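You operate a simulated robot arm through the tools that you are given. There is no shell and no other tool. Be economical: measure what you need, move in short steps, check, and stop when the job is done.

You run a simulated two-armed robot. Do the job below in one go: nothing can be reset, and whatever is moved stays where it is left.

TASK
Put the block of white labels on the top of the blue table. Turn the black dial of the band machine to 50 bags. Take the blue brush on the top of the blue table and put it away on the top of the white cabinet. Take the folded teal cloth and put it on the pale blue air filter on the top plate of the printing line. Put the standing card marked "J302" from the top plate of the printing line on the rewind end of the roller rack of tower a and the standing card that says "J207" on the roller rack of tower a. Take the brown card disc and put it on the shelf of the delivery table. The order is free. Set down upright: block of white labels, standing card.

It is judged by the outcome, as a careful person would: the job done as asked, and still so three seconds after it is handed in. It fails if anything else is knocked over, pushed out of place, dropped, spilled or broken. Flat cloth is picked up by pressing the open fingertips on it (5 to 10 N) and closing them slowly along it; thin cloth reads only 2 to 8 mm in the jaws.

THE ROBOT
Two 6-joint arms with two-finger parallel grippers on one trunk, on a base that drives. Base frame: it is fixed to the floor where the robot stands at the start and does not move with it; the origin is under the middle of the robot, x ahead of it, y to its left, z up; the surface under the hand at the start is at about z = 940. Units: mm, degrees, N and s.
The left shoulder is at the start at [50, 170, 1110], the right one opposite. With the tool pointing down near the work surface each hand reaches from about 500 to 960 mm from the robot's upright axis, wherever it stands, measured 20 degrees to its own side. Places, roughly: black dial of the band machine [1000, 300, 1000]; block of white labels [1000, 0, 1000]; blue brush (6x4x7 cm) [1100, 500, 1000]; brown card disc (15x14x4 cm) [-3800, 6200, 800]; folded teal cloth (10x7x4 cm) [-3200, 2200, 500]; pale blue air filter [-4250, 1000, 1000]; rewind end of the roller rack of tower A (13x32 cm [-2840, 3200, 660]; roller rack of tower A (13x105 cm) [-2940, 2900, 660]; shelf of the delivery table [-6800, 5900, 400]; standing card [-4000, 1000, 1000]; top of the blue table [1000, 100, 900]; top of the white cabinet [-6200, 8300, 1000]. Payload 1.57 kg a hand.
The TCP of each hand is the grasp point between the finger pads, 30 mm short of the fingertips. In the tool frame z runs along the fingers and y along their closing line. Largest opening 80 mm; finger width 17, thickness 12; the body of the gripper, 40 by 82 mm, starts 80 mm behind the TCP.
Orientation is that of the tool frame in the base frame, as [roll, pitch, yaw] about the fixed x, y, z axes, in that order (R = Rz(yaw) Ry(pitch) Rx(roll)). With the fingers straight down and closing along the base's y, the tool's x points along the base's -x, its y along +y and its z along -z.

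THE INTERFACE
- The arms move only by the tool servo_tool. It takes "left_moves", "right_moves" or both (then of equal length, played together; a hand with none holds still); each is a list that holds one entry, the list of rows, each a list of 7 numbers: the turn, a rotation vector about the tool's x, y, z in units of 5 degrees (1.0 is 5 degrees), then the shift along the tool's x, y, z in units of 25 mm (1.0 is 25 mm), then the opening, from 0 (shut) to 1 (fully open). In form: [[[wx, wy, wz, x, y, z, claw], ...]]. A call has 1 to 8 rows; each row shifts and turns the commanded pose from where the row before left it, along the tool's axes as they then stand. A call with a number of a shift or a turn outside -1 to 1 is refused whole. Each row takes 0.2 s and may step no farther than 50 mm and 8.6 degrees from the row before; otherwise, or with a gripper value out of range, the whole call is refused. A pose out of reach is approached as far as the arm can. The call stops where the force on the tool passes 40 N (or 10 N more than at its start, if that is more) or the arm is blocked; 0.2 s more then pass. Each finger travels about 72 mm/s and halts on what it meets, pressing with about 25 N; the grip force reading is that of the motor and also rises with nothing between the fingers. The clock runs only during rows and for 0.2 s after the last one: add rows that do not move to give the fingers time. The reply holds the time, the measured pose of the TCP, the force on the tool along the base axes, the opening and the grip force, in the units named above and with some noise, with the torque about the TCP (base axes, N m) and any sound that the robot's microphone picked up, and new pictures: "show" is both (left out), scene, wrist or none (wrist: the cameras of the hands that moved).
- Cameras (640 x 400 px; columns grow to the right, rows downward): "scene" is now at [40.1, 13.8, 1685.6]; the picture's right is [0.18, -0.98, 0.00], its down [-0.69, -0.12, -0.71] and it looks along [0.70, 0.12, -0.70] (base axes); focal length 276 px, centre (320, 200). "left" rides on the left gripper at [72, 7, -122] in its tool frame; the picture's right is [-0.09, 1.00, 0.00], its down [-0.84, -0.08, -0.54] and it looks along [-0.54, -0.05, 0.84] (tool axes); focal length 238 px, centre (320, 200). "right" rides on the right gripper at [72, -7, -122] in its tool frame; the picture's right is [0.09, 1.00, 0.00], its down [-0.84, 0.08, -0.54] and it looks along [-0.54, 0.05, 0.84] (tool axes); focal length 238 px, centre (320, 200). There is no depth. A picture from a camera that has moved, and an enlarged one, comes with that camera's place and axes in the base frame and with its lens.
- raise_lower(by): slides the trunk up (or, below 0, down) by that many mm; the arms and the scene camera ride with it, the base frame stays. It gives what a move gives, with no picture.
- roll_base(legs): drives the robot by 1 to 6 legs, each [ahead, left, turn to the left] in mm, mm and degrees, along the robot's own axes; the way and the turn of a leg run together, so that a leg with both is an arc; at most 1500 mm and 180 degrees a leg. The arms and the cameras ride along, it lands a little off, and it stops where it bumps. It gives what a move gives, and a new picture of the scene camera.
- pan_tilt(pan, tilt): turns the head with the scene camera to pan (to the left, within 86 degrees either way) and tilt (down, from -29 to 69), counted from straight ahead of the robot. It gives what a move gives, and a new picture of the scene camera.
- inspect(camera, box): a new picture of the part [left, top, right, bottom] of that camera's present view, enlarged. The clock stands still meanwhile.
- sign_off(): hands the job in; it is judged then, once.

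Work in short steps. Places have to be worked out from the pictures, the camera data and where the tool is seen: move nearer, look again, correct. Check each grasp and each placing, and mend what went wrong. You have 196 turns and 260 pictures in all, those below and enlarged ones among them. Open the grippers and draw the arms clear of the work before you hand the job in, unless the task says otherwise; then end with one line.

The tools are called after "Call:" by a JSON object that holds its "name" and its "arguments". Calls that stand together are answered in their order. servo_tool: Moves the arms, as the interface text tells. Its arguments: {"type":"object","properties":{"left_moves":{"type":"array","items":{"type":"array","items":{"type":"array","items":{"type":"number"}}}},"right_moves":{"type":"array","items":{"type":"array","items":{"type":"array","items":{"type":"number"}}}},"show":{"type":"string","enum":["both","scene","wrist","none"]}},"required":[]} The other tools are called the same way: raise_lower (by) slides the trunk up or down; roll_base (legs) drives the base; pan_tilt (pan, tilt) turns the head that bears the scene camera; inspect (camera, box) takes an enlarged picture of a part of a camera's view; sign_off () hands the job in.

At the start:

```text
time: 0.0
left_ee_pos: [615.8, 527.5, 999.3]
left_orientation: [179.9, 0.0, 179.9]
left_contact_force: [0.0, 0.0, -0.2]
left_torque: [-0.02, -0.02, -0.01]
left_grip_width: 79.9
left_finger_force: 0.0
right_ee_pos: [644.7, -112.2, 999.6]
right_orientation: [-180.0, 0.0, 179.9]
right_contact_force: [-0.4, -0.5, -0.2]
right_torque: [0.0, 0.0, 0.0]
right_grip_width: 79.9
right_finger_force: 0.1
trunk travel left (down, up): [-725.0, 245.0]
robot x, y, heading: [-3.1, -1.3, 0.1]
head pan, tilt: [10.1, 44.8]
```

scene: 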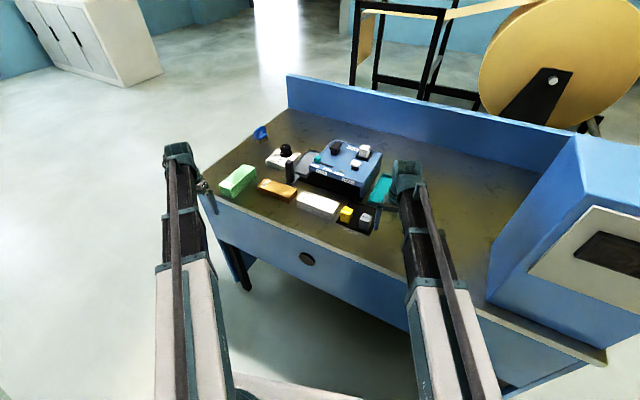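
right: 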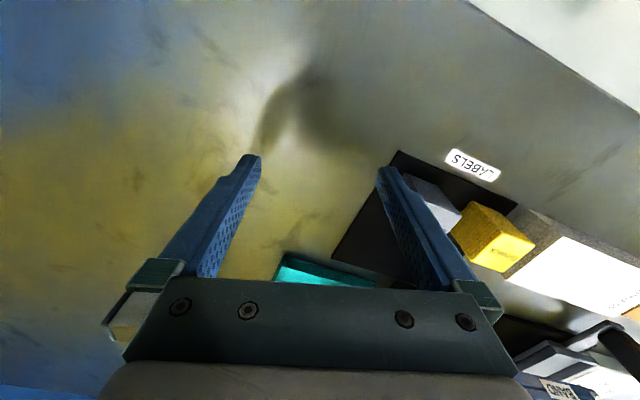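
left: 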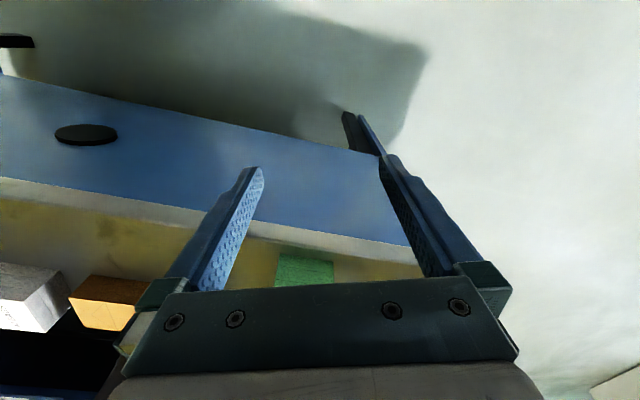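

The table ahead holds several blocks, the band machine and the brush. I enlarge the view to identify the items.

Call:
{"name": "inspect", "arguments": {"camera": "scene", "box": [200, 110, 440, 260]}}

Call:
{"name": "inspect", "arguments": {"camera": "right", "box": [320, 120, 640, 400]}}

```text
2.67 times, centred on (320, 185) of scene
camera zoom: at [40.1, 13.8, 1685.6], right [0.18, -0.98, 0.0], down [-0.69, -0.12, -0.71], along [0.7, 0.12, -0.7], focal length 736 px, centre (320, 240)
```

zoom: 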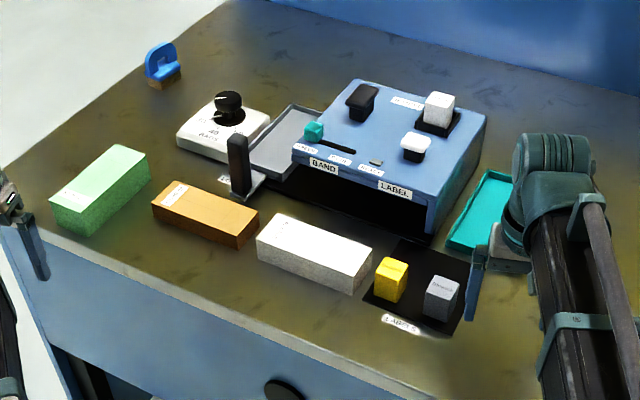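

```text
1.43 times, centred on (480, 260) of right
camera zoom: at [573.8, -118.6, 1121.9], right [-0.09, 1.0, 0.0], down [0.84, 0.08, 0.54], along [0.54, 0.05, -0.84], focal length 340 px, centre (91, 114)
```

zoom: 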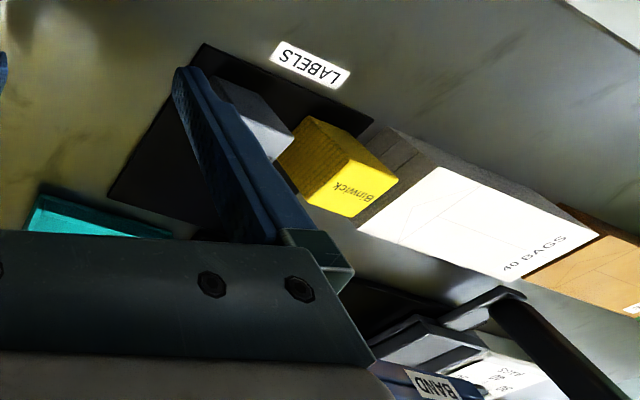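

The white cube in the black holder on the machine (~[1000,0]) is the label block. The black knob on the white plate (~[1000,330]) reads "40 BAGS", so it is the dial. I raise the trunk, then drive ahead a little to bring both within reach.

Call:
{"name": "raise_lower", "arguments": {"by": 150}}

Call:
{"name": "roll_base", "arguments": {"legs": [[150, 0, 0]]}}

```text
time: 1.8
left_ee_pos: [616.2, 528.0, 1149.7]
left_orientation: [180.0, 0.0, -180.0]
left_contact_force: [0.2, 0.4, 0.5]
left_torque: [0.01, -0.04, 0.01]
left_grip_width: 79.9
left_finger_force: 0.1
right_ee_pos: [645.6, -112.0, 1149.1]
right_orientation: [180.0, -0.1, -180.0]
right_contact_force: [-0.8, 0.7, -0.3]
right_torque: [0.0, -0.02, -0.02]
right_grip_width: 79.9
right_finger_force: 0.0
trunk travel left (down, up): [-875.0, 95.0]
robot x, y, heading: [-1.8, 0.1, 0.2]
head pan, tilt: [10.1, 44.8]
```

```text
time: 3.1
left_ee_pos: [768.5, 526.5, 1149.8]
left_orientation: [-180.0, -0.2, -180.0]
left_contact_force: [0.0, -0.5, -0.3]
left_torque: [-0.03, 0.02, -0.02]
left_grip_width: 80.0
left_finger_force: 0.0
right_ee_pos: [797.3, -112.4, 1148.5]
right_orientation: [-180.0, 0.0, -180.0]
right_contact_force: [0.3, -0.3, -0.3]
right_torque: [-0.01, 0.06, 0.0]
right_grip_width: 80.2
right_finger_force: 0.0
trunk travel left (down, up): [-875.0, 95.0]
robot x, y, heading: [150.6, 0.4, 0.0]
head pan, tilt: [10.1, 44.8]
camera scene: at [192.5, 13.8, 1835.5], right [0.17, -0.98, 0.0], down [-0.69, -0.12, -0.71], along [0.7, 0.12, -0.7], focal length 276 px, centre (320, 200)
```

scene: 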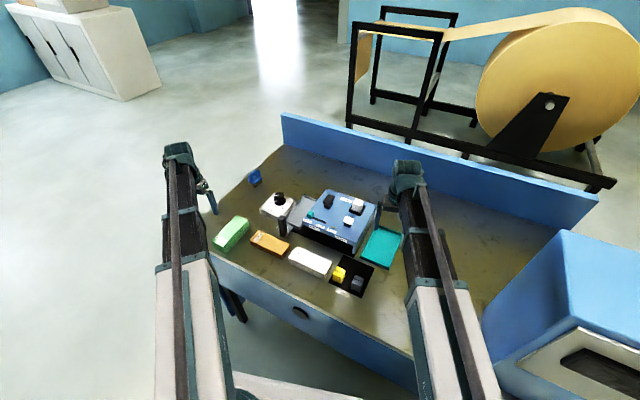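

Table and items in reach. I swing both hands inward at height to look with the wrist cameras.

Call:
{"name": "servo_tool", "arguments": {"left_moves": [[[0, 0, 0, -0.3, -1, 0, 1], [0, 0, 0, -0.3, -1, 0, 1], [0, 0, 0, -0.3, -1, 0, 1], [0, 0, 0, -0.3, -1, 0, 1], [0, 0, 0, -0.3, -1, 0, 1], [0, 0, 0, -0.3, -1, 0, 1], [0, 0, 0, -0.3, -1, 0, 1], [0, 0, 0, 0, 0, 0, 1]]], "right_moves": [[[0, 0, 0, -0.3, 0.5, 0, 1], [0, 0, 0, -0.3, 0.5, 0, 1], [0, 0, 0, -0.3, 0.5, 0, 1], [0, 0, 0, -0.3, 0.5, 0, 1], [0, 0, 0, -0.3, 0.5, 0, 1], [0, 0, 0, -0.3, 0.5, 0, 1], [0, 0, 0, -0.3, 0.5, 0, 1], [0, 0, 0, 0, 0, 0, 1]]], "show": "wrist"}}

```text
time: 4.9
left_ee_pos: [820.5, 352.7, 1149.8]
left_orientation: [-180.0, 0.0, 180.0]
left_contact_force: [0.0, 0.3, -0.2]
left_torque: [0.01, 0.01, 0.0]
left_grip_width: 80.1
left_finger_force: 0.1
right_ee_pos: [849.9, -24.5, 1149.8]
right_orientation: [180.0, 0.0, 179.9]
right_contact_force: [-0.5, 0.9, 0.6]
right_torque: [0.0, -0.01, 0.03]
right_grip_width: 80.1
right_finger_force: 0.2
trunk travel left (down, up): [-875.0, 95.0]
robot x, y, heading: [147.3, -3.4, 0.1]
head pan, tilt: [10.1, 44.8]
camera right: at [776.9, -31.8, 1272.0], right [-0.09, 1.0, 0.0], down [0.84, 0.08, 0.54], along [0.54, 0.05, -0.84], focal length 238 px, centre (320, 200)
camera left: at [747.8, 359.7, 1270.1], right [0.09, 1.0, 0.0], down [0.84, -0.08, 0.54], along [0.54, -0.05, -0.84], focal length 238 px, centre (320, 200)
```

right: 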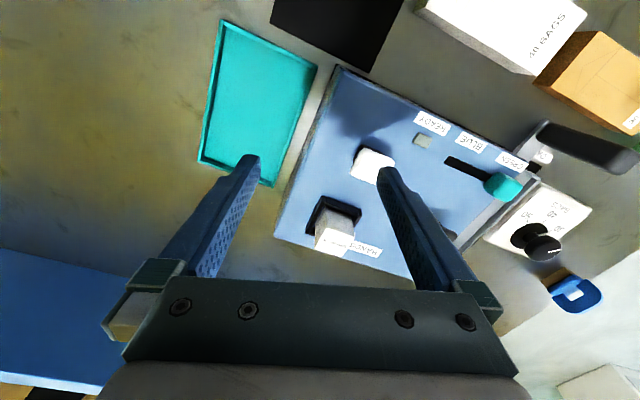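
left: 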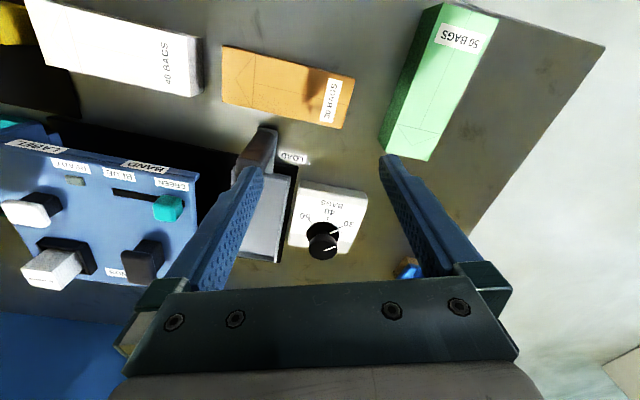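

Inspecting the dial and the machine top closely.

Call:
{"name": "inspect", "arguments": {"camera": "left", "box": [270, 150, 390, 280]}}

Call:
{"name": "inspect", "arguments": {"camera": "right", "box": [270, 60, 600, 290]}}

```text
3.08 times, centred on (330, 215) of left
camera zoom: at [747.8, 359.7, 1270.1], right [0.09, 1.0, 0.0], down [0.84, -0.08, 0.54], along [0.54, -0.05, -0.84], focal length 733 px, centre (289, 154)
```

zoom: 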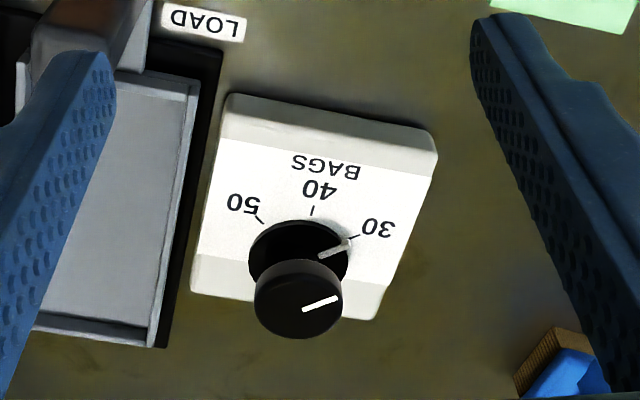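

```text
1.74 times, centred on (435, 175) of right
camera zoom: at [776.9, -31.8, 1272.0], right [-0.09, 1.0, 0.0], down [0.84, 0.08, 0.54], along [0.54, 0.05, -0.84], focal length 414 px, centre (120, 244)
```

zoom: 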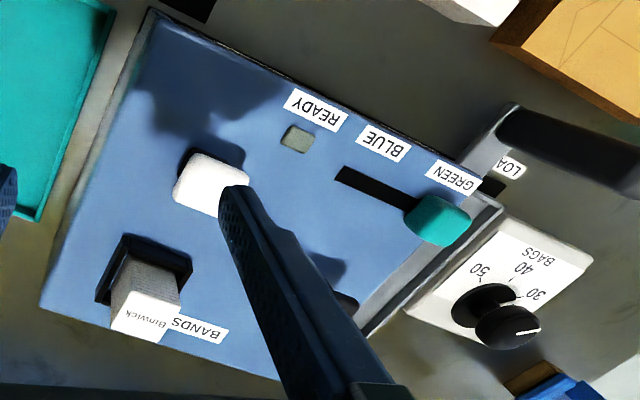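

Triangulating both wrist views: dial knob top ≈[1010,340,1000], pointer at 30. The 50 mark is about +99° counter-clockwise seen from above. Label block top ≈[952,2,1075], yaw about −20°. I move both hands over their targets, still high.

Call:
{"name": "servo_tool", "arguments": {"left_moves": [[[0, 0, 0, -0.95, -0.06, 0.4, 1], [0, 0, 0, -0.95, -0.06, 0.4, 1], [0, 0, 0, -0.95, -0.06, 0.4, 1], [0, 0, 0, -0.95, -0.06, 0.4, 1], [0, 0, 0, -0.95, -0.06, 0.4, 1], [0, 0, 0, -0.95, -0.06, 0.4, 1], [0, 0, 0, -0.95, -0.06, 0.4, 1], [0, 0, 0, -0.95, -0.06, 0.4, 1]]], "right_moves": [[[0, 0, 0, -0.7, 0.27, 0, 1], [0, 0, 0, -0.7, 0.27, 0, 1], [0, 0, 0, -0.7, 0.27, 0, 1], [0, 0, 0, -0.7, 0.26, 0, 1], [0, 0, 1, 0, 0, 0, 1], [0, 0, 1, 0, 0, 0, 1], [0, 0, 1, 0, 0, 0, 1], [0, 0, 1, 0, 0, 0, 1]]], "show": "wrist"}}

```text
time: 6.7
left_ee_pos: [1011.8, 340.1, 1149.3]
left_orientation: [-180.0, 0.1, 180.0]
left_contact_force: [0.7, -0.4, -0.7]
left_torque: [0.0, 0.02, -0.04]
left_grip_width: 80.0
left_finger_force: 0.0
left hand out of reach, approached as far as the arm can: row 1, 2, 3, 4, 5, 6, 7, 8
right_ee_pos: [919.8, 2.6, 1148.5]
right_orientation: [180.0, 0.0, 159.8]
right_contact_force: [-0.3, 1.3, 0.7]
right_torque: [-0.04, 0.03, 0.02]
right_grip_width: 80.2
right_finger_force: 0.0
trunk travel left (down, up): [-875.0, 95.0]
robot x, y, heading: [150.5, -0.6, -0.4]
head pan, tilt: [10.1, 44.8]
camera right: at [849.3, 20.3, 1271.6], right [0.26, 0.97, 0.0], down [0.81, -0.21, 0.54], along [0.52, -0.14, -0.84], focal length 238 px, centre (320, 200)
camera left: at [939.9, 347.4, 1269.6], right [0.09, 1.0, 0.0], down [0.84, -0.08, 0.54], along [0.54, -0.05, -0.84], focal length 238 px, centre (320, 200)
```

right: 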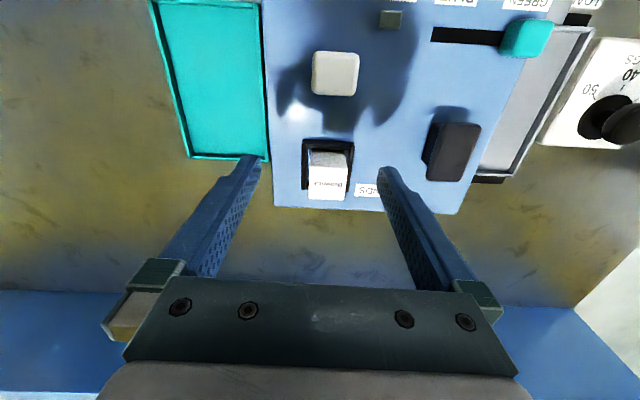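
left: 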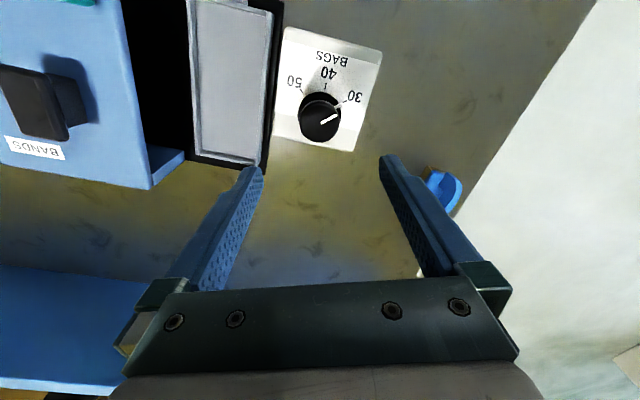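

Left could not descend with the trunk so high, so I'll lower the trunk after this. First I pre-rotate the left hand −50° and centre the right hand over the block.

Call:
{"name": "servo_tool", "arguments": {"left_moves": [[[0, 0, 1, 0, 0, 0, 1], [0, 0, 1, 0, 0, 0, 1], [0, 0, 1, 0, 0, 0, 1], [0, 0, 1, 0, 0, 0, 1], [0, 0, 1, 0, 0, 0, 1], [0, 0, 1, 0, 0, 0, 1], [0, 0, 1, 0, 0, 0, 1], [0, 0, 1, 0, 0, 0, 1]]], "right_moves": [[[0, 0, 0, -0.7, 0.16, 0, 1], [0, 0, 0, -0.7, 0.16, 0, 1], [0, 0, 0, 0, 0, 0, 0.8], [0, 0, 0, 0, 0, 0, 0.8], [0, 0, 0, 0, 0, 0, 0.8], [0, 0, 0, 0, 0, 0, 0.8], [0, 0, 0, 0, 0, 0, 0.8], [0, 0, 0, 0, 0, 0, 0.8]]], "show": "wrist"}}

```text
time: 8.5
left_ee_pos: [1010.2, 340.2, 1149.9]
left_orientation: [-180.0, 0.0, 139.9]
left_contact_force: [-0.4, 0.0, -0.2]
left_torque: [-0.03, 0.02, -0.03]
left_grip_width: 79.7
left_finger_force: 0.1
right_ee_pos: [953.9, -2.2, 1148.4]
right_orientation: [180.0, -0.1, 160.0]
right_contact_force: [0.1, -0.1, 0.6]
right_torque: [0.01, 0.03, -0.02]
right_grip_width: 63.9
right_finger_force: 0.1
trunk travel left (down, up): [-875.0, 95.0]
robot x, y, heading: [148.5, -3.9, 0.1]
head pan, tilt: [10.1, 44.8]
camera right: at [884.8, 15.5, 1271.9], right [0.25, 0.97, 0.0], down [0.81, -0.21, 0.54], along [0.52, -0.14, -0.84], focal length 238 px, centre (320, 200)
camera left: at [959.2, 392.3, 1270.0], right [0.71, 0.7, 0.0], down [0.59, -0.6, 0.54], along [0.38, -0.39, -0.84], focal length 238 px, centre (320, 200)
```

right: 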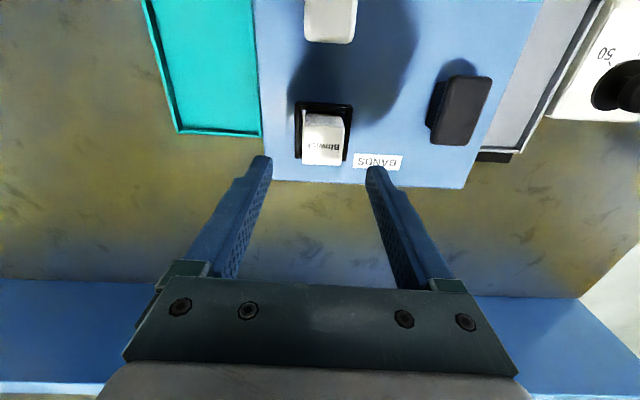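
left: 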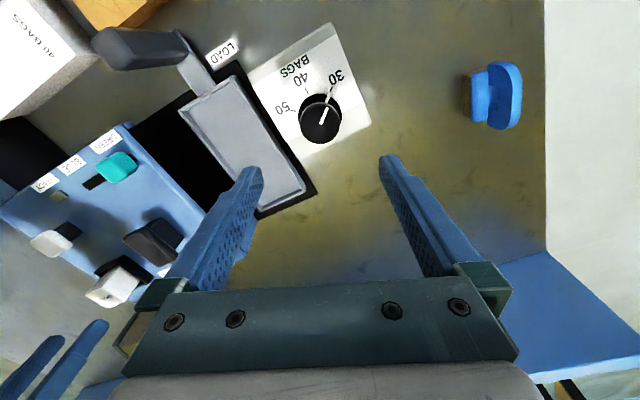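

I need a more exact fix on the block, so I zoom in from both wrists.

Call:
{"name": "inspect", "arguments": {"camera": "right", "box": [270, 80, 390, 180]}}

Call:
{"name": "inspect", "arguments": {"camera": "left", "box": [60, 230, 180, 320]}}

```text
4.00 times, centred on (330, 130) of right
camera zoom: at [884.8, 15.5, 1271.9], right [0.25, 0.97, 0.0], down [0.81, -0.21, 0.54], along [0.52, -0.14, -0.84], focal length 953 px, centre (280, 480)
```

zoom: 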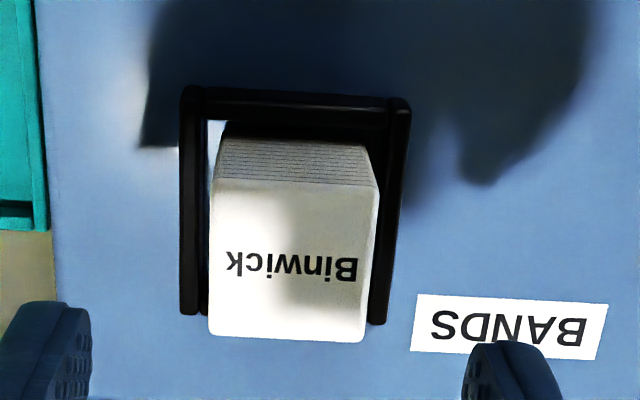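

```text
4.44 times, centred on (120, 275) of left
camera zoom: at [959.2, 392.3, 1270.0], right [0.71, 0.7, 0.0], down [0.59, -0.6, 0.54], along [0.38, -0.39, -0.84], focal length 1059 px, centre (1209, -133)
```

zoom: 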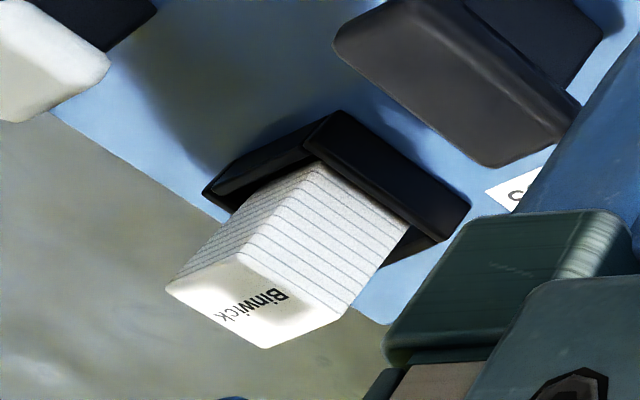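

Block top centre is [953,−1,1077], about 35 mm square, protruding ~30 mm above its holder. The right hand is already centred, so I lower the trunk by 66 to straddle it.

Call:
{"name": "raise_lower", "arguments": {"by": -66}}

Call:
{"name": "servo_tool", "arguments": {"left_moves": [[[0, 0, 1, 0, 0, 0, 1], [0, 0, 1, 0, 0, 0, 1], [0, 0, 0, 0, 0, 0.2, 1], [0, 0, 0, 0, 0, 0.2, 1], [0, 0, 0, 0, 0, 0.2, 1], [0, 0, 0, 0, 0, 0, 1]]], "right_moves": [[[0, 0, 0, 0, 0, 0, 0.6], [0, 0, 0, 0, 0, 0, 0.4], [0, 0, 0, 0, 0, 0, 0.3], [0, 0, 0, 0, 0, 0, 0.3], [0, 0, 0, 0, 0, 0, 0.3], [0, 0, 0, 0, 0, 0, 0.3]]], "show": "wrist"}}

```text
time: 9.6
left_ee_pos: [1009.6, 340.2, 1082.9]
left_orientation: [-180.0, 0.0, 139.9]
left_contact_force: [-0.6, -0.1, 0.0]
left_torque: [0.03, -0.02, 0.0]
left_grip_width: 80.0
left_finger_force: 0.1
right_ee_pos: [955.1, -2.4, 1083.1]
right_orientation: [180.0, 0.0, 160.0]
right_contact_force: [-0.5, -0.7, -0.2]
right_torque: [-0.01, 0.0, 0.04]
right_grip_width: 64.1
right_finger_force: 0.1
trunk travel left (down, up): [-809.0, 161.0]
robot x, y, heading: [151.6, -1.2, -0.0]
head pan, tilt: [10.1, 44.8]
```

```text
time: 11.0
left_ee_pos: [1009.5, 339.9, 1084.0]
left_orientation: [179.9, -0.1, 129.9]
left_contact_force: [-0.6, -0.1, 0.2]
left_torque: [-0.02, 0.0, -0.01]
left_grip_width: 79.9
left_finger_force: 0.0
left hand out of reach, approached as far as the arm can: row 3, 4, 5
right_ee_pos: [955.3, -2.0, 1083.3]
right_orientation: [-180.0, 0.0, 160.0]
right_contact_force: [0.4, 0.4, -0.2]
right_torque: [0.02, -0.02, 0.0]
right_grip_width: 32.9
right_finger_force: 25.1
trunk travel left (down, up): [-809.0, 161.0]
robot x, y, heading: [150.5, -0.3, -0.1]
head pan, tilt: [10.1, 44.8]
camera right: at [884.7, 15.5, 1205.9], right [0.25, 0.97, 0.0], down [0.81, -0.21, 0.54], along [0.52, -0.14, -0.84], focal length 238 px, centre (320, 200)
camera left: at [968.6, 400.3, 1204.0], right [0.82, 0.57, 0.0], down [0.48, -0.69, 0.54], along [0.31, -0.45, -0.84], focal length 238 px, centre (320, 200)
```

right: 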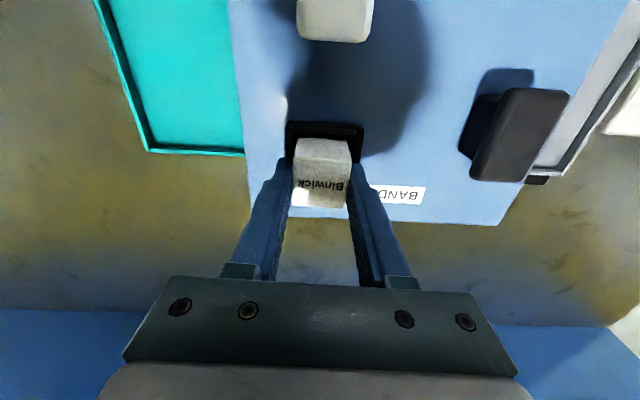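
left: 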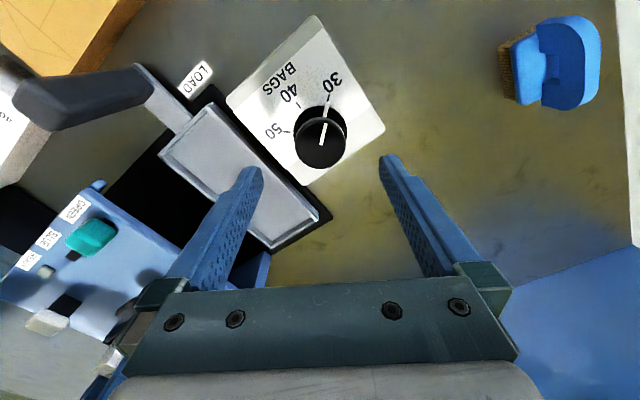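

The block is gripped (33 mm). I lift it straight up with the trunk.

Call:
{"name": "raise_lower", "arguments": {"by": 80}}

Call:
{"name": "inspect", "arguments": {"camera": "right", "box": [160, 50, 480, 300]}}

Call:
{"name": "inspect", "arguments": {"camera": "left", "box": [0, 150, 320, 400]}}

```text
time: 12.1
left_ee_pos: [1008.9, 340.3, 1164.7]
left_orientation: [180.0, -0.1, 130.0]
left_contact_force: [1.0, -0.4, -0.1]
left_torque: [0.03, 0.0, 0.01]
left_grip_width: 80.0
left_finger_force: 0.1
right_ee_pos: [954.1, -3.4, 1164.0]
right_orientation: [180.0, 0.0, 160.0]
right_contact_force: [0.2, 0.5, -0.6]
right_torque: [0.02, 0.01, -0.04]
right_grip_width: 32.8
right_finger_force: 24.7
trunk travel left (down, up): [-889.0, 81.0]
robot x, y, heading: [147.3, 2.0, -0.1]
head pan, tilt: [10.1, 44.8]
```

```text
1.60 times, centred on (320, 175) of right
camera zoom: at [885.0, 15.5, 1285.7], right [0.25, 0.97, 0.0], down [0.81, -0.21, 0.54], along [0.52, -0.14, -0.84], focal length 381 px, centre (320, 240)
```

zoom: 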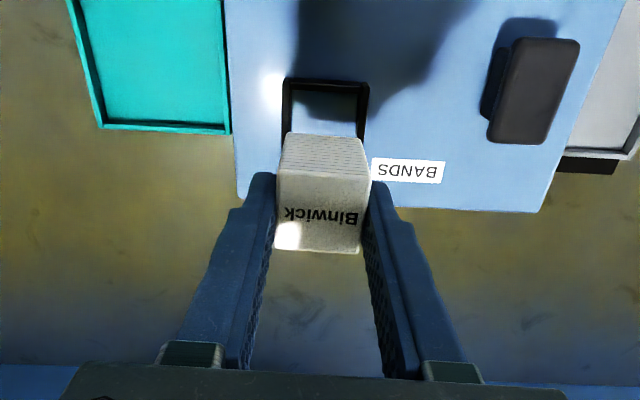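

```text
1.60 times, centred on (160, 275) of left
camera zoom: at [968.9, 400.4, 1283.7], right [0.82, 0.57, 0.0], down [0.48, -0.69, 0.54], along [0.31, -0.45, -0.84], focal length 381 px, centre (576, 80)
```

zoom: 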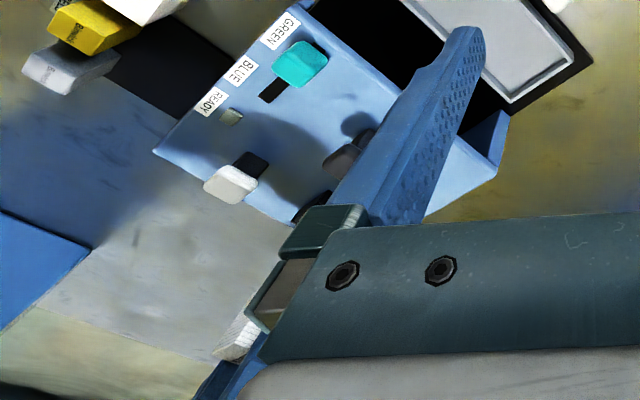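

The block is free of its holder. I carry it to an empty area of the tabletop near [780,−220].

Call:
{"name": "servo_tool", "arguments": {"right_moves": [[[0, 0, 0, 0.325, -0.96, 0, 0.3], [0, 0, 0, 0.325, -0.96, 0, 0.3], [0, 0, 0, 0.325, -0.96, 0, 0.3], [0, 0, 0, 0.325, -0.96, 0, 0.3], [0, 0, 0, 0.325, -0.96, 0, 0.3], [0, 0, 0, 0.325, -0.96, 0, 0.3], [0, 0, 0, 0.325, -0.96, 0, 0.3], [0, 0, 0, 0.325, -0.96, 0, 0.3]]], "show": "none"}}

Call:
{"name": "servo_tool", "arguments": {"right_moves": [[[0, 0, 0, 0.325, -0.96, 0, 0.3], [0, 0, 0, 0.325, -0.96, 0, 0.3], [0, 0, 0, 0.325, -0.96, 0, 0.3], [0, 0, 0, 0, 0, 0, 0.3]]], "show": "both"}}

```text
time: 13.9
left_ee_pos: [1008.9, 339.8, 1164.1]
left_orientation: [179.9, 0.1, 130.0]
left_contact_force: [0.3, 0.3, -0.1]
left_torque: [0.0, 0.04, 0.02]
left_grip_width: 79.9
left_finger_force: 0.2
right_ee_pos: [828.7, -159.9, 1163.5]
right_orientation: [180.0, 0.0, 160.0]
right_contact_force: [0.4, 0.1, -0.8]
right_torque: [0.0, -0.04, 0.01]
right_grip_width: 33.1
right_finger_force: 24.5
trunk travel left (down, up): [-889.0, 81.0]
robot x, y, heading: [151.3, 0.7, -0.0]
head pan, tilt: [10.1, 44.8]
```

```text
time: 14.9
left_ee_pos: [1009.4, 340.4, 1164.1]
left_orientation: [179.9, 0.1, 130.0]
left_contact_force: [0.0, 0.3, -0.1]
left_torque: [0.0, 0.03, -0.02]
left_grip_width: 80.2
left_finger_force: 0.1
right_ee_pos: [780.6, -218.5, 1163.4]
right_orientation: [179.9, 0.1, 160.0]
right_contact_force: [0.2, -0.3, -0.6]
right_torque: [0.0, 0.02, 0.01]
right_grip_width: 33.0
right_finger_force: 24.9
trunk travel left (down, up): [-889.0, 81.0]
robot x, y, heading: [151.6, -0.5, 0.0]
head pan, tilt: [10.1, 44.8]
camera scene: at [190.8, 14.1, 1849.6], right [0.17, -0.98, 0.0], down [-0.69, -0.12, -0.71], along [0.7, 0.12, -0.7], focal length 276 px, centre (320, 200)
camera right: at [711.1, -201.1, 1285.8], right [0.25, 0.97, 0.0], down [0.81, -0.21, 0.54], along [0.52, -0.14, -0.84], focal length 238 px, centre (320, 200)
```

scene: 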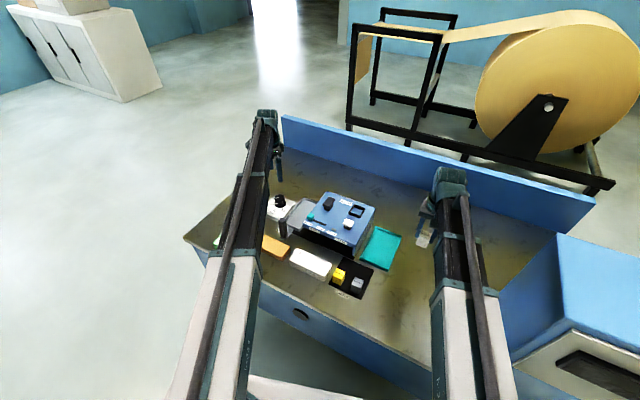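
right: 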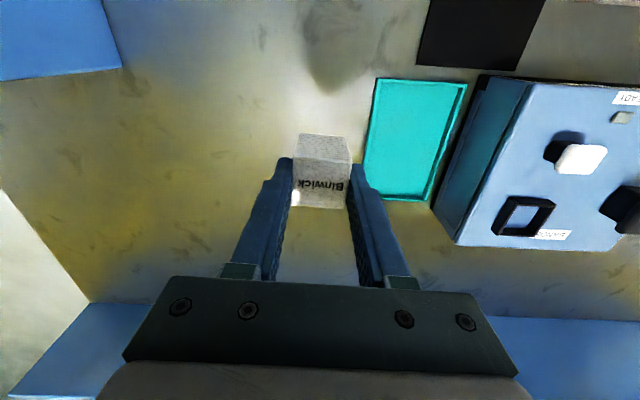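

Spot is clear. I lower with the trunk (left stays above the dial), then feel for the table with the right hand.

Call:
{"name": "raise_lower", "arguments": {"by": -125}}

Call:
{"name": "servo_tool", "arguments": {"right_moves": [[[0, 0, 0, 0, 0, 0.4, 0.3], [0, 0, 0, 0, 0, 0.4, 0.3], [0, 0, 0, 0, 0, 0.4, 0.3], [0, 0, 0, 0, 0, 0.2, 0.3]]], "show": "wrist"}}

```text
time: 16.5
left_ee_pos: [1008.5, 340.5, 1038.3]
left_orientation: [180.0, 0.1, 130.0]
left_contact_force: [0.2, 1.0, 0.3]
left_torque: [0.0, 0.02, 0.02]
left_grip_width: 79.9
left_finger_force: 0.1
right_ee_pos: [780.3, -218.2, 1039.0]
right_orientation: [179.9, 0.0, 159.9]
right_contact_force: [-0.4, 0.6, -0.7]
right_torque: [0.01, -0.01, 0.01]
right_grip_width: 33.0
right_finger_force: 24.9
trunk travel left (down, up): [-764.0, 206.0]
robot x, y, heading: [149.6, 1.4, 0.1]
head pan, tilt: [10.1, 44.8]
```

```text
time: 17.5
left_ee_pos: [1009.6, 340.1, 1038.8]
left_orientation: [-180.0, 0.0, 130.0]
left_contact_force: [0.0, 0.5, 0.0]
left_torque: [0.02, -0.01, 0.02]
left_grip_width: 80.4
left_finger_force: 0.0
right_ee_pos: [779.8, -219.3, 1039.3]
right_orientation: [-180.0, 0.0, 160.0]
right_contact_force: [-0.4, 0.4, -0.3]
right_torque: [0.01, 0.0, 0.02]
right_grip_width: 33.0
right_finger_force: 24.7
right hand out of reach, approached as far as the arm can: row 1, 2, 3, 4
trunk travel left (down, up): [-764.0, 206.0]
robot x, y, heading: [146.9, -2.3, 0.1]
head pan, tilt: [10.1, 44.8]
camera right: at [710.8, -201.2, 1160.9], right [0.25, 0.97, 0.0], down [0.81, -0.21, 0.54], along [0.52, -0.14, -0.84], focal length 238 px, centre (320, 200)
```

right: 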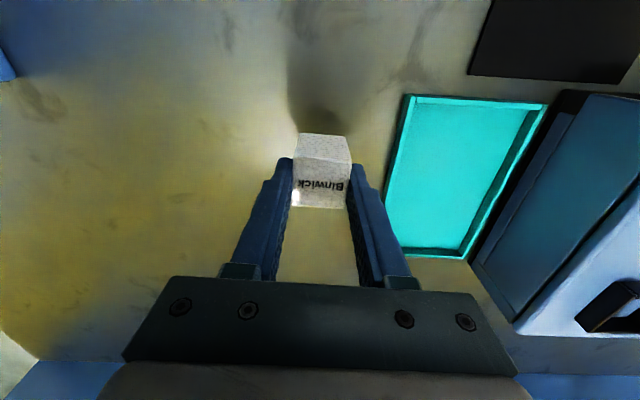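

The arms don't go lower than ~110 below the shoulder, so descents must use the trunk. I test that the left can move up, to make it independent.

Call:
{"name": "servo_tool", "arguments": {"left_moves": [[[0, 0, 0, 0, 0, -0.8, 1], [0, 0, 0, 0, 0, -0.8, 1], [0, 0, 0, 0, 0, -0.8, 1]]], "show": "none"}}

Call:
{"name": "inspect", "arguments": {"camera": "right", "box": [240, 90, 400, 220]}}

```text
time: 18.3
left_ee_pos: [1008.4, 340.3, 1039.6]
left_orientation: [180.0, 0.0, 130.0]
left_contact_force: [0.3, -0.6, -0.1]
left_torque: [0.04, -0.04, 0.01]
left_grip_width: 80.2
left_finger_force: 0.0
left hand out of reach, approached as far as the arm can: row 1, 2, 3
right_ee_pos: [780.1, -219.9, 1038.6]
right_orientation: [-180.0, 0.0, 160.0]
right_contact_force: [0.2, -1.0, -0.2]
right_torque: [0.02, 0.0, 0.02]
right_grip_width: 33.1
right_finger_force: 24.9
trunk travel left (down, up): [-764.0, 206.0]
robot x, y, heading: [148.9, 1.5, -0.2]
head pan, tilt: [10.1, 44.8]
```

```text
3.08 times, centred on (320, 155) of right
camera zoom: at [710.8, -201.2, 1160.9], right [0.25, 0.97, 0.0], down [0.81, -0.21, 0.54], along [0.52, -0.14, -0.84], focal length 733 px, centre (320, 338)
```

zoom: 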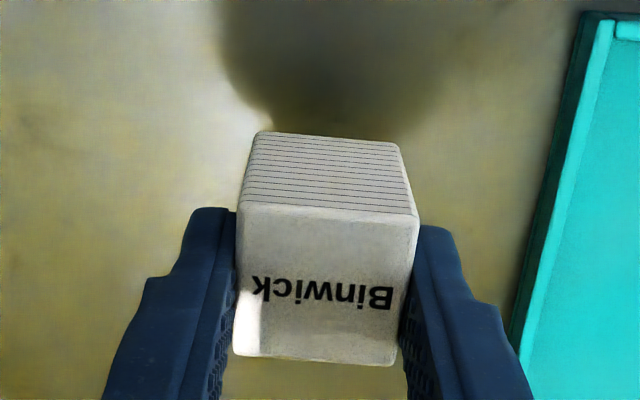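

Height really is set by the trunk for both hands together. The block bottom is ~995 now, so I lower 30 mm. The left fingers then straddle the knob while the block still hangs free, and I can turn the dial first.

Call:
{"name": "raise_lower", "arguments": {"by": -30}}

Call:
{"name": "servo_tool", "arguments": {"left_moves": [[[0, 0, 0, 0, 0, 0, 0.8], [0, 0, 0, 0, 0, 0, 0.7], [0, 0, 0, 0, 0, 0, 0.6], [0, 0, 0, 0, 0, 0, 0.5], [0, 0, 0, 0, 0, 0, 0.4], [0, 0, 0, 0, 0, 0, 0.3], [0, 0, 0, 0, 0, 0, 0.3]]], "show": "wrist"}}

```text
time: 19.0
left_ee_pos: [1008.6, 339.6, 1009.0]
left_orientation: [180.0, 0.0, 130.0]
left_contact_force: [-0.4, 0.2, -0.2]
left_torque: [-0.03, -0.03, -0.01]
left_grip_width: 79.9
left_finger_force: 0.1
right_ee_pos: [780.7, -220.1, 1009.8]
right_orientation: [-179.9, 0.0, 160.0]
right_contact_force: [-0.7, -0.9, -0.6]
right_torque: [0.02, 0.01, -0.01]
right_grip_width: 33.0
right_finger_force: 25.3
trunk travel left (down, up): [-734.0, 236.0]
robot x, y, heading: [157.8, -0.6, -0.0]
head pan, tilt: [10.1, 44.8]
```

```text
time: 20.6
left_ee_pos: [1009.0, 339.8, 1007.9]
left_orientation: [180.0, 0.0, 130.0]
left_contact_force: [2.0, 0.1, -0.2]
left_torque: [0.01, -0.02, 0.02]
left_grip_width: 44.4
left_finger_force: 44.5
right_ee_pos: [781.4, -219.0, 1008.3]
right_orientation: [-180.0, 0.0, 160.0]
right_contact_force: [0.7, 0.6, 0.3]
right_torque: [0.01, -0.04, -0.02]
right_grip_width: 33.0
right_finger_force: 24.8
trunk travel left (down, up): [-734.0, 236.0]
robot x, y, heading: [153.5, -1.1, 0.0]
head pan, tilt: [10.1, 44.8]
camera left: at [968.8, 400.3, 1129.0], right [0.82, 0.57, 0.0], down [0.48, -0.69, 0.54], along [0.31, -0.45, -0.84], focal length 238 px, centre (320, 200)
```

left: 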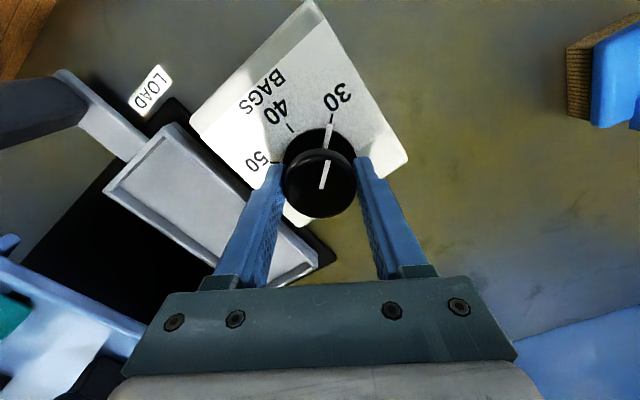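

Dial gripped at 44 mm. Now I turn it counter-clockwise (negative about tool z), 40° first.

Call:
{"name": "servo_tool", "arguments": {"left_moves": [[[0, 0, -1, 0, 0, 0, 0.4], [0, 0, -1, 0, 0, 0, 0.4], [0, 0, -1, 0, 0, 0, 0.4], [0, 0, -1, 0, 0, 0, 0.4], [0, 0, -1, 0, 0, 0, 0.4], [0, 0, -1, 0, 0, 0, 0.4], [0, 0, -1, 0, 0, 0, 0.4], [0, 0, -1, 0, 0, 0, 0.4]]], "show": "wrist"}}

```text
time: 22.4
left_ee_pos: [1009.4, 339.2, 1008.0]
left_orientation: [-180.0, 0.0, 170.1]
left_contact_force: [-4.5, -5.1, -5.5]
left_torque: [-0.17, -0.44, -0.02]
left_grip_width: 44.4
left_finger_force: 44.8
right_ee_pos: [780.7, -220.1, 1008.2]
right_orientation: [-180.0, -0.1, 160.0]
right_contact_force: [0.0, 0.4, -0.1]
right_torque: [-0.01, 0.02, -0.01]
right_grip_width: 33.0
right_finger_force: 24.6
trunk travel left (down, up): [-734.0, 236.0]
robot x, y, heading: [148.4, -1.4, -0.0]
head pan, tilt: [10.1, 44.8]
camera left: at [939.8, 359.3, 1129.0], right [0.26, 0.96, 0.0], down [0.81, -0.22, 0.54], along [0.52, -0.14, -0.84], focal length 238 px, centre (320, 200)
```

left: 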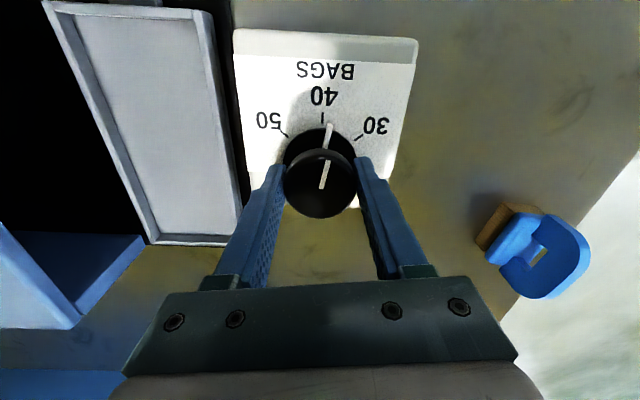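

It turns with the hand; the pointer is just short of 40. Continue 40° more.

Call:
{"name": "servo_tool", "arguments": {"left_moves": [[[0, 0, -1, 0, 0, 0, 0.4], [0, 0, -1, 0, 0, 0, 0.4], [0, 0, -1, 0, 0, 0, 0.4], [0, 0, -1, 0, 0, 0, 0.4], [0, 0, -1, 0, 0, 0, 0.4], [0, 0, -1, 0, 0, 0, 0.4], [0, 0, -1, 0, 0, 0, 0.4], [0, 0, -1, 0, 0, 0, 0.4]]], "show": "none"}}

Call:
{"name": "inspect", "arguments": {"camera": "left", "box": [230, 50, 410, 240]}}

```text
time: 24.2
left_ee_pos: [1009.7, 338.8, 1008.0]
left_orientation: [-180.0, -0.1, -150.0]
left_contact_force: [-8.2, -12.6, -9.9]
left_torque: [-0.32, 0.06, 0.0]
left_grip_width: 44.7
left_finger_force: 45.1
right_ee_pos: [780.7, -220.4, 1009.6]
right_orientation: [179.9, 0.0, 159.9]
right_contact_force: [0.0, 0.1, 0.0]
right_torque: [0.03, 0.02, 0.0]
right_grip_width: 33.1
right_finger_force: 24.7
trunk travel left (down, up): [-734.0, 236.0]
robot x, y, heading: [147.4, 0.9, 0.2]
head pan, tilt: [10.1, 44.8]
```

```text
2.11 times, centred on (320, 145) of left
camera zoom: at [944.1, 309.2, 1129.0], right [-0.42, 0.91, 0.0], down [0.76, 0.35, 0.54], along [0.49, 0.23, -0.84], focal length 502 px, centre (320, 316)
```

zoom: 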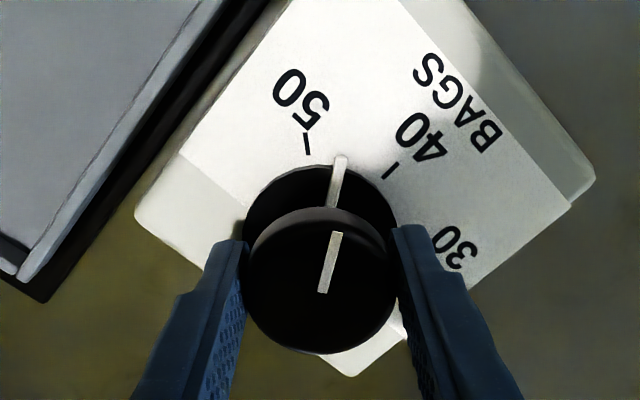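

The pointer is ~20° short of the 50 mark, so I turn 20.5° more.

Call:
{"name": "servo_tool", "arguments": {"left_moves": [[[0, 0, -1, 0, 0, 0, 0.4], [0, 0, -1, 0, 0, 0, 0.4], [0, 0, -1, 0, 0, 0, 0.4], [0, 0, -1, 0, 0, 0, 0.4], [0, 0, -0.1, 0, 0, 0, 0.4]]], "show": "none"}}

Call:
{"name": "inspect", "arguments": {"camera": "left", "box": [230, 50, 410, 240]}}

```text
time: 25.4
left_ee_pos: [1009.0, 338.9, 1008.5]
left_orientation: [-180.0, -0.1, -129.5]
left_contact_force: [-8.1, -17.2, -11.1]
left_torque: [-0.45, 0.08, -0.29]
left_grip_width: 44.6
left_finger_force: 45.5
right_ee_pos: [781.3, -219.7, 1007.6]
right_orientation: [179.9, 0.0, 159.9]
right_contact_force: [0.4, 0.8, -0.6]
right_torque: [0.0, 0.0, 0.0]
right_grip_width: 33.2
right_finger_force: 25.5
trunk travel left (down, up): [-734.0, 236.0]
robot x, y, heading: [150.4, 1.5, -0.1]
head pan, tilt: [10.1, 44.8]
```

```text
2.11 times, centred on (320, 145) of left
camera zoom: at [959.1, 288.0, 1129.1], right [-0.71, 0.7, 0.0], down [0.59, 0.6, 0.54], along [0.38, 0.38, -0.84], focal length 502 px, centre (320, 316)
```

zoom: 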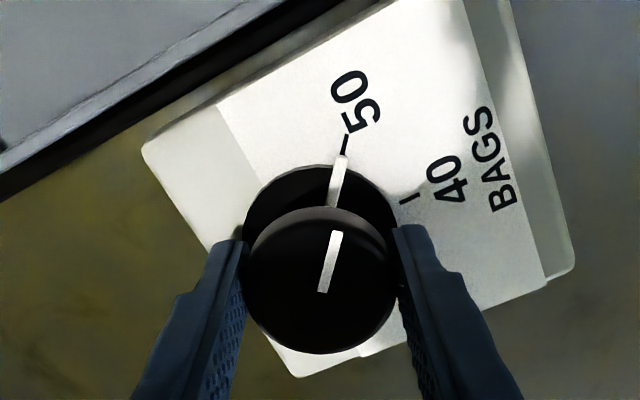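

The pointer lines up with 50. I release and raise.

Call:
{"name": "servo_tool", "arguments": {"left_moves": [[[0, 0, 0, 0, 0, 0, 0.6], [0, 0, 0, 0, 0, 0, 0.8], [0, 0, 0, 0, 0, 0, 1], [0, 0, 0, 0, 0, 0, 1], [0, 0, 0, 0, 0, 0, 1]]], "show": "none"}}

Call:
{"name": "raise_lower", "arguments": {"by": 130}}

Call:
{"name": "inspect", "arguments": {"camera": "left", "box": [160, 0, 480, 200]}}

```text
time: 26.6
left_ee_pos: [1009.2, 341.5, 1009.3]
left_orientation: [179.9, 0.1, -129.5]
left_contact_force: [0.2, -0.1, -0.1]
left_torque: [0.02, -0.04, -0.01]
left_grip_width: 79.9
left_finger_force: 0.1
right_ee_pos: [780.5, -219.2, 1010.6]
right_orientation: [180.0, 0.1, 160.0]
right_contact_force: [-0.1, 0.2, -0.3]
right_torque: [-0.01, -0.02, 0.02]
right_grip_width: 32.8
right_finger_force: 25.7
trunk travel left (down, up): [-734.0, 236.0]
robot x, y, heading: [150.1, -3.4, -0.1]
head pan, tilt: [10.1, 44.8]
```

```text
time: 28.2
left_ee_pos: [1008.1, 340.3, 1138.6]
left_orientation: [-180.0, -0.1, -129.5]
left_contact_force: [0.1, 0.5, 0.4]
left_torque: [0.04, -0.01, -0.01]
left_grip_width: 79.8
left_finger_force: 0.0
right_ee_pos: [780.4, -217.9, 1139.1]
right_orientation: [179.9, 0.0, 159.9]
right_contact_force: [0.7, -0.5, -0.9]
right_torque: [-0.01, 0.02, 0.01]
right_grip_width: 32.9
right_finger_force: 24.4
trunk travel left (down, up): [-864.0, 106.0]
robot x, y, heading: [149.3, 0.0, -0.3]
head pan, tilt: [10.1, 44.8]
```

```text
2.00 times, centred on (320, 100) of left
camera zoom: at [959.1, 290.0, 1258.8], right [-0.71, 0.7, 0.0], down [0.59, 0.6, 0.54], along [0.38, 0.38, -0.84], focal length 477 px, centre (320, 400)
```

zoom: 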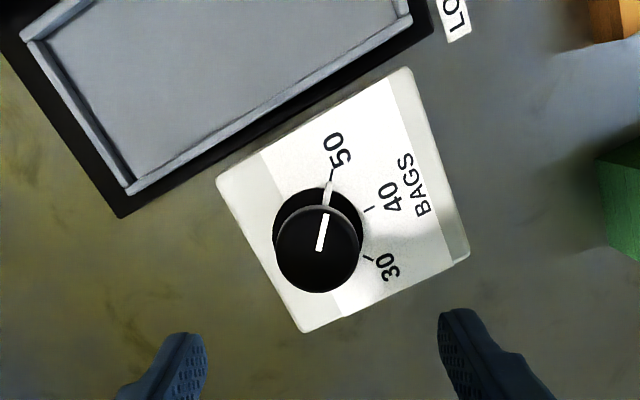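

Dial shows 50. I park the left hand over clear table at ~[985,460], between the dial and the brush, so the trunk can go down to place the block.

Call:
{"name": "servo_tool", "arguments": {"left_moves": [[[0, 0, 0, -0.78, 0.94, 0, 1], [0, 0, 0, -0.78, 0.94, 0, 1], [0, 0, 0, -0.78, 0.94, 0, 1], [0, 0, 0, -0.78, 0.94, 0, 1], [0, 0, 1, 0, 0, 0, 1], [0, 0, 1, 0, 0, 0, 1], [0, 0, 1, 0, 0, 0, 1], [0, 0, 1, 0, 0, 0, 1]]], "show": "wrist"}}

```text
time: 30.0
left_ee_pos: [984.7, 461.1, 1139.1]
left_orientation: [180.0, 0.0, -149.5]
left_contact_force: [0.0, -0.8, -0.7]
left_torque: [-0.01, 0.02, 0.01]
left_grip_width: 80.0
left_finger_force: 0.1
right_ee_pos: [780.8, -219.0, 1138.5]
right_orientation: [179.9, -0.1, 160.0]
right_contact_force: [-0.8, 0.0, -0.1]
right_torque: [0.03, -0.02, -0.01]
right_grip_width: 32.9
right_finger_force: 25.2
trunk travel left (down, up): [-864.0, 106.0]
robot x, y, heading: [149.2, 1.5, 0.2]
head pan, tilt: [10.1, 44.8]
camera left: at [921.2, 430.9, 1258.9], right [-0.42, 0.91, 0.0], down [0.76, 0.36, 0.54], along [0.49, 0.23, -0.84], focal length 238 px, centre (320, 200)
```

left: 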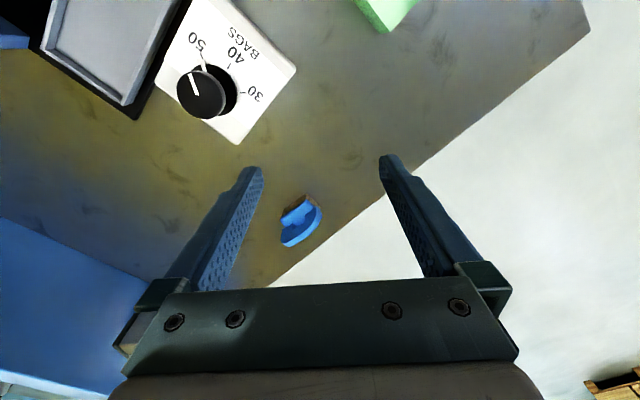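

Below the left hand is clear. Lower to near the table, then in small steps watching the right-hand force.

Call:
{"name": "raise_lower", "arguments": {"by": -140}}

Call:
{"name": "inspect", "arguments": {"camera": "right", "box": [240, 90, 400, 220]}}

```text
time: 31.7
left_ee_pos: [986.6, 460.6, 999.0]
left_orientation: [-179.9, 0.0, -149.5]
left_contact_force: [-1.0, -0.3, 0.1]
left_torque: [-0.01, 0.02, 0.02]
left_grip_width: 79.9
left_finger_force: 0.1
right_ee_pos: [781.1, -217.6, 998.6]
right_orientation: [-179.9, 0.0, 160.0]
right_contact_force: [0.2, -0.9, -0.3]
right_torque: [-0.04, -0.02, 0.01]
right_grip_width: 33.1
right_finger_force: 24.9
trunk travel left (down, up): [-724.0, 246.0]
robot x, y, heading: [149.5, -2.4, 0.2]
head pan, tilt: [10.1, 44.8]
```

```text
3.08 times, centred on (320, 155) of right
camera zoom: at [710.7, -201.2, 1121.0], right [0.25, 0.97, 0.0], down [0.81, -0.21, 0.54], along [0.52, -0.14, -0.84], focal length 733 px, centre (320, 338)
```

zoom: 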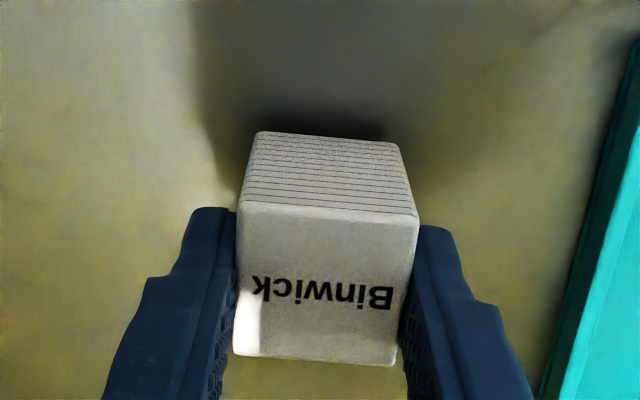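

Shadow nearly joins the block. Small steps down.

Call:
{"name": "raise_lower", "arguments": {"by": -8}}

Call:
{"name": "raise_lower", "arguments": {"by": -3}}

Call:
{"name": "inspect", "arguments": {"camera": "right", "box": [240, 90, 400, 220]}}

```text
time: 32.2
left_ee_pos: [985.8, 460.8, 990.3]
left_orientation: [-180.0, 0.0, -149.6]
left_contact_force: [0.6, 0.7, -0.1]
left_torque: [-0.01, 0.02, 0.0]
left_grip_width: 80.0
left_finger_force: 0.0
right_ee_pos: [778.9, -218.3, 992.4]
right_orientation: [-180.0, 0.0, 159.9]
right_contact_force: [0.8, -0.3, -0.6]
right_torque: [0.0, 0.02, 0.01]
right_grip_width: 33.0
right_finger_force: 25.1
trunk travel left (down, up): [-716.0, 254.0]
robot x, y, heading: [149.3, 2.5, 0.1]
head pan, tilt: [10.1, 44.8]
```

```text
time: 32.8
left_ee_pos: [985.7, 460.4, 987.9]
left_orientation: [180.0, 0.0, -149.5]
left_contact_force: [0.1, 0.9, 0.6]
left_torque: [0.01, 0.01, 0.01]
left_grip_width: 80.0
left_finger_force: 0.0
right_ee_pos: [780.9, -218.8, 987.8]
right_orientation: [-180.0, 0.0, 159.9]
right_contact_force: [-0.8, 0.7, -0.5]
right_torque: [-0.02, -0.01, 0.0]
right_grip_width: 33.0
right_finger_force: 25.4
trunk travel left (down, up): [-713.0, 257.0]
robot x, y, heading: [147.2, -0.7, -0.1]
head pan, tilt: [10.1, 44.8]
```

```text
3.08 times, centred on (320, 155) of right
camera zoom: at [710.7, -201.2, 1109.9], right [0.25, 0.97, 0.0], down [0.81, -0.21, 0.54], along [0.52, -0.14, -0.84], focal length 733 px, centre (320, 338)
```

zoom: 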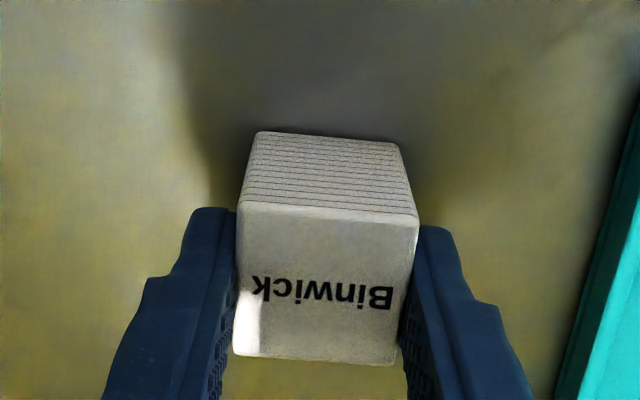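

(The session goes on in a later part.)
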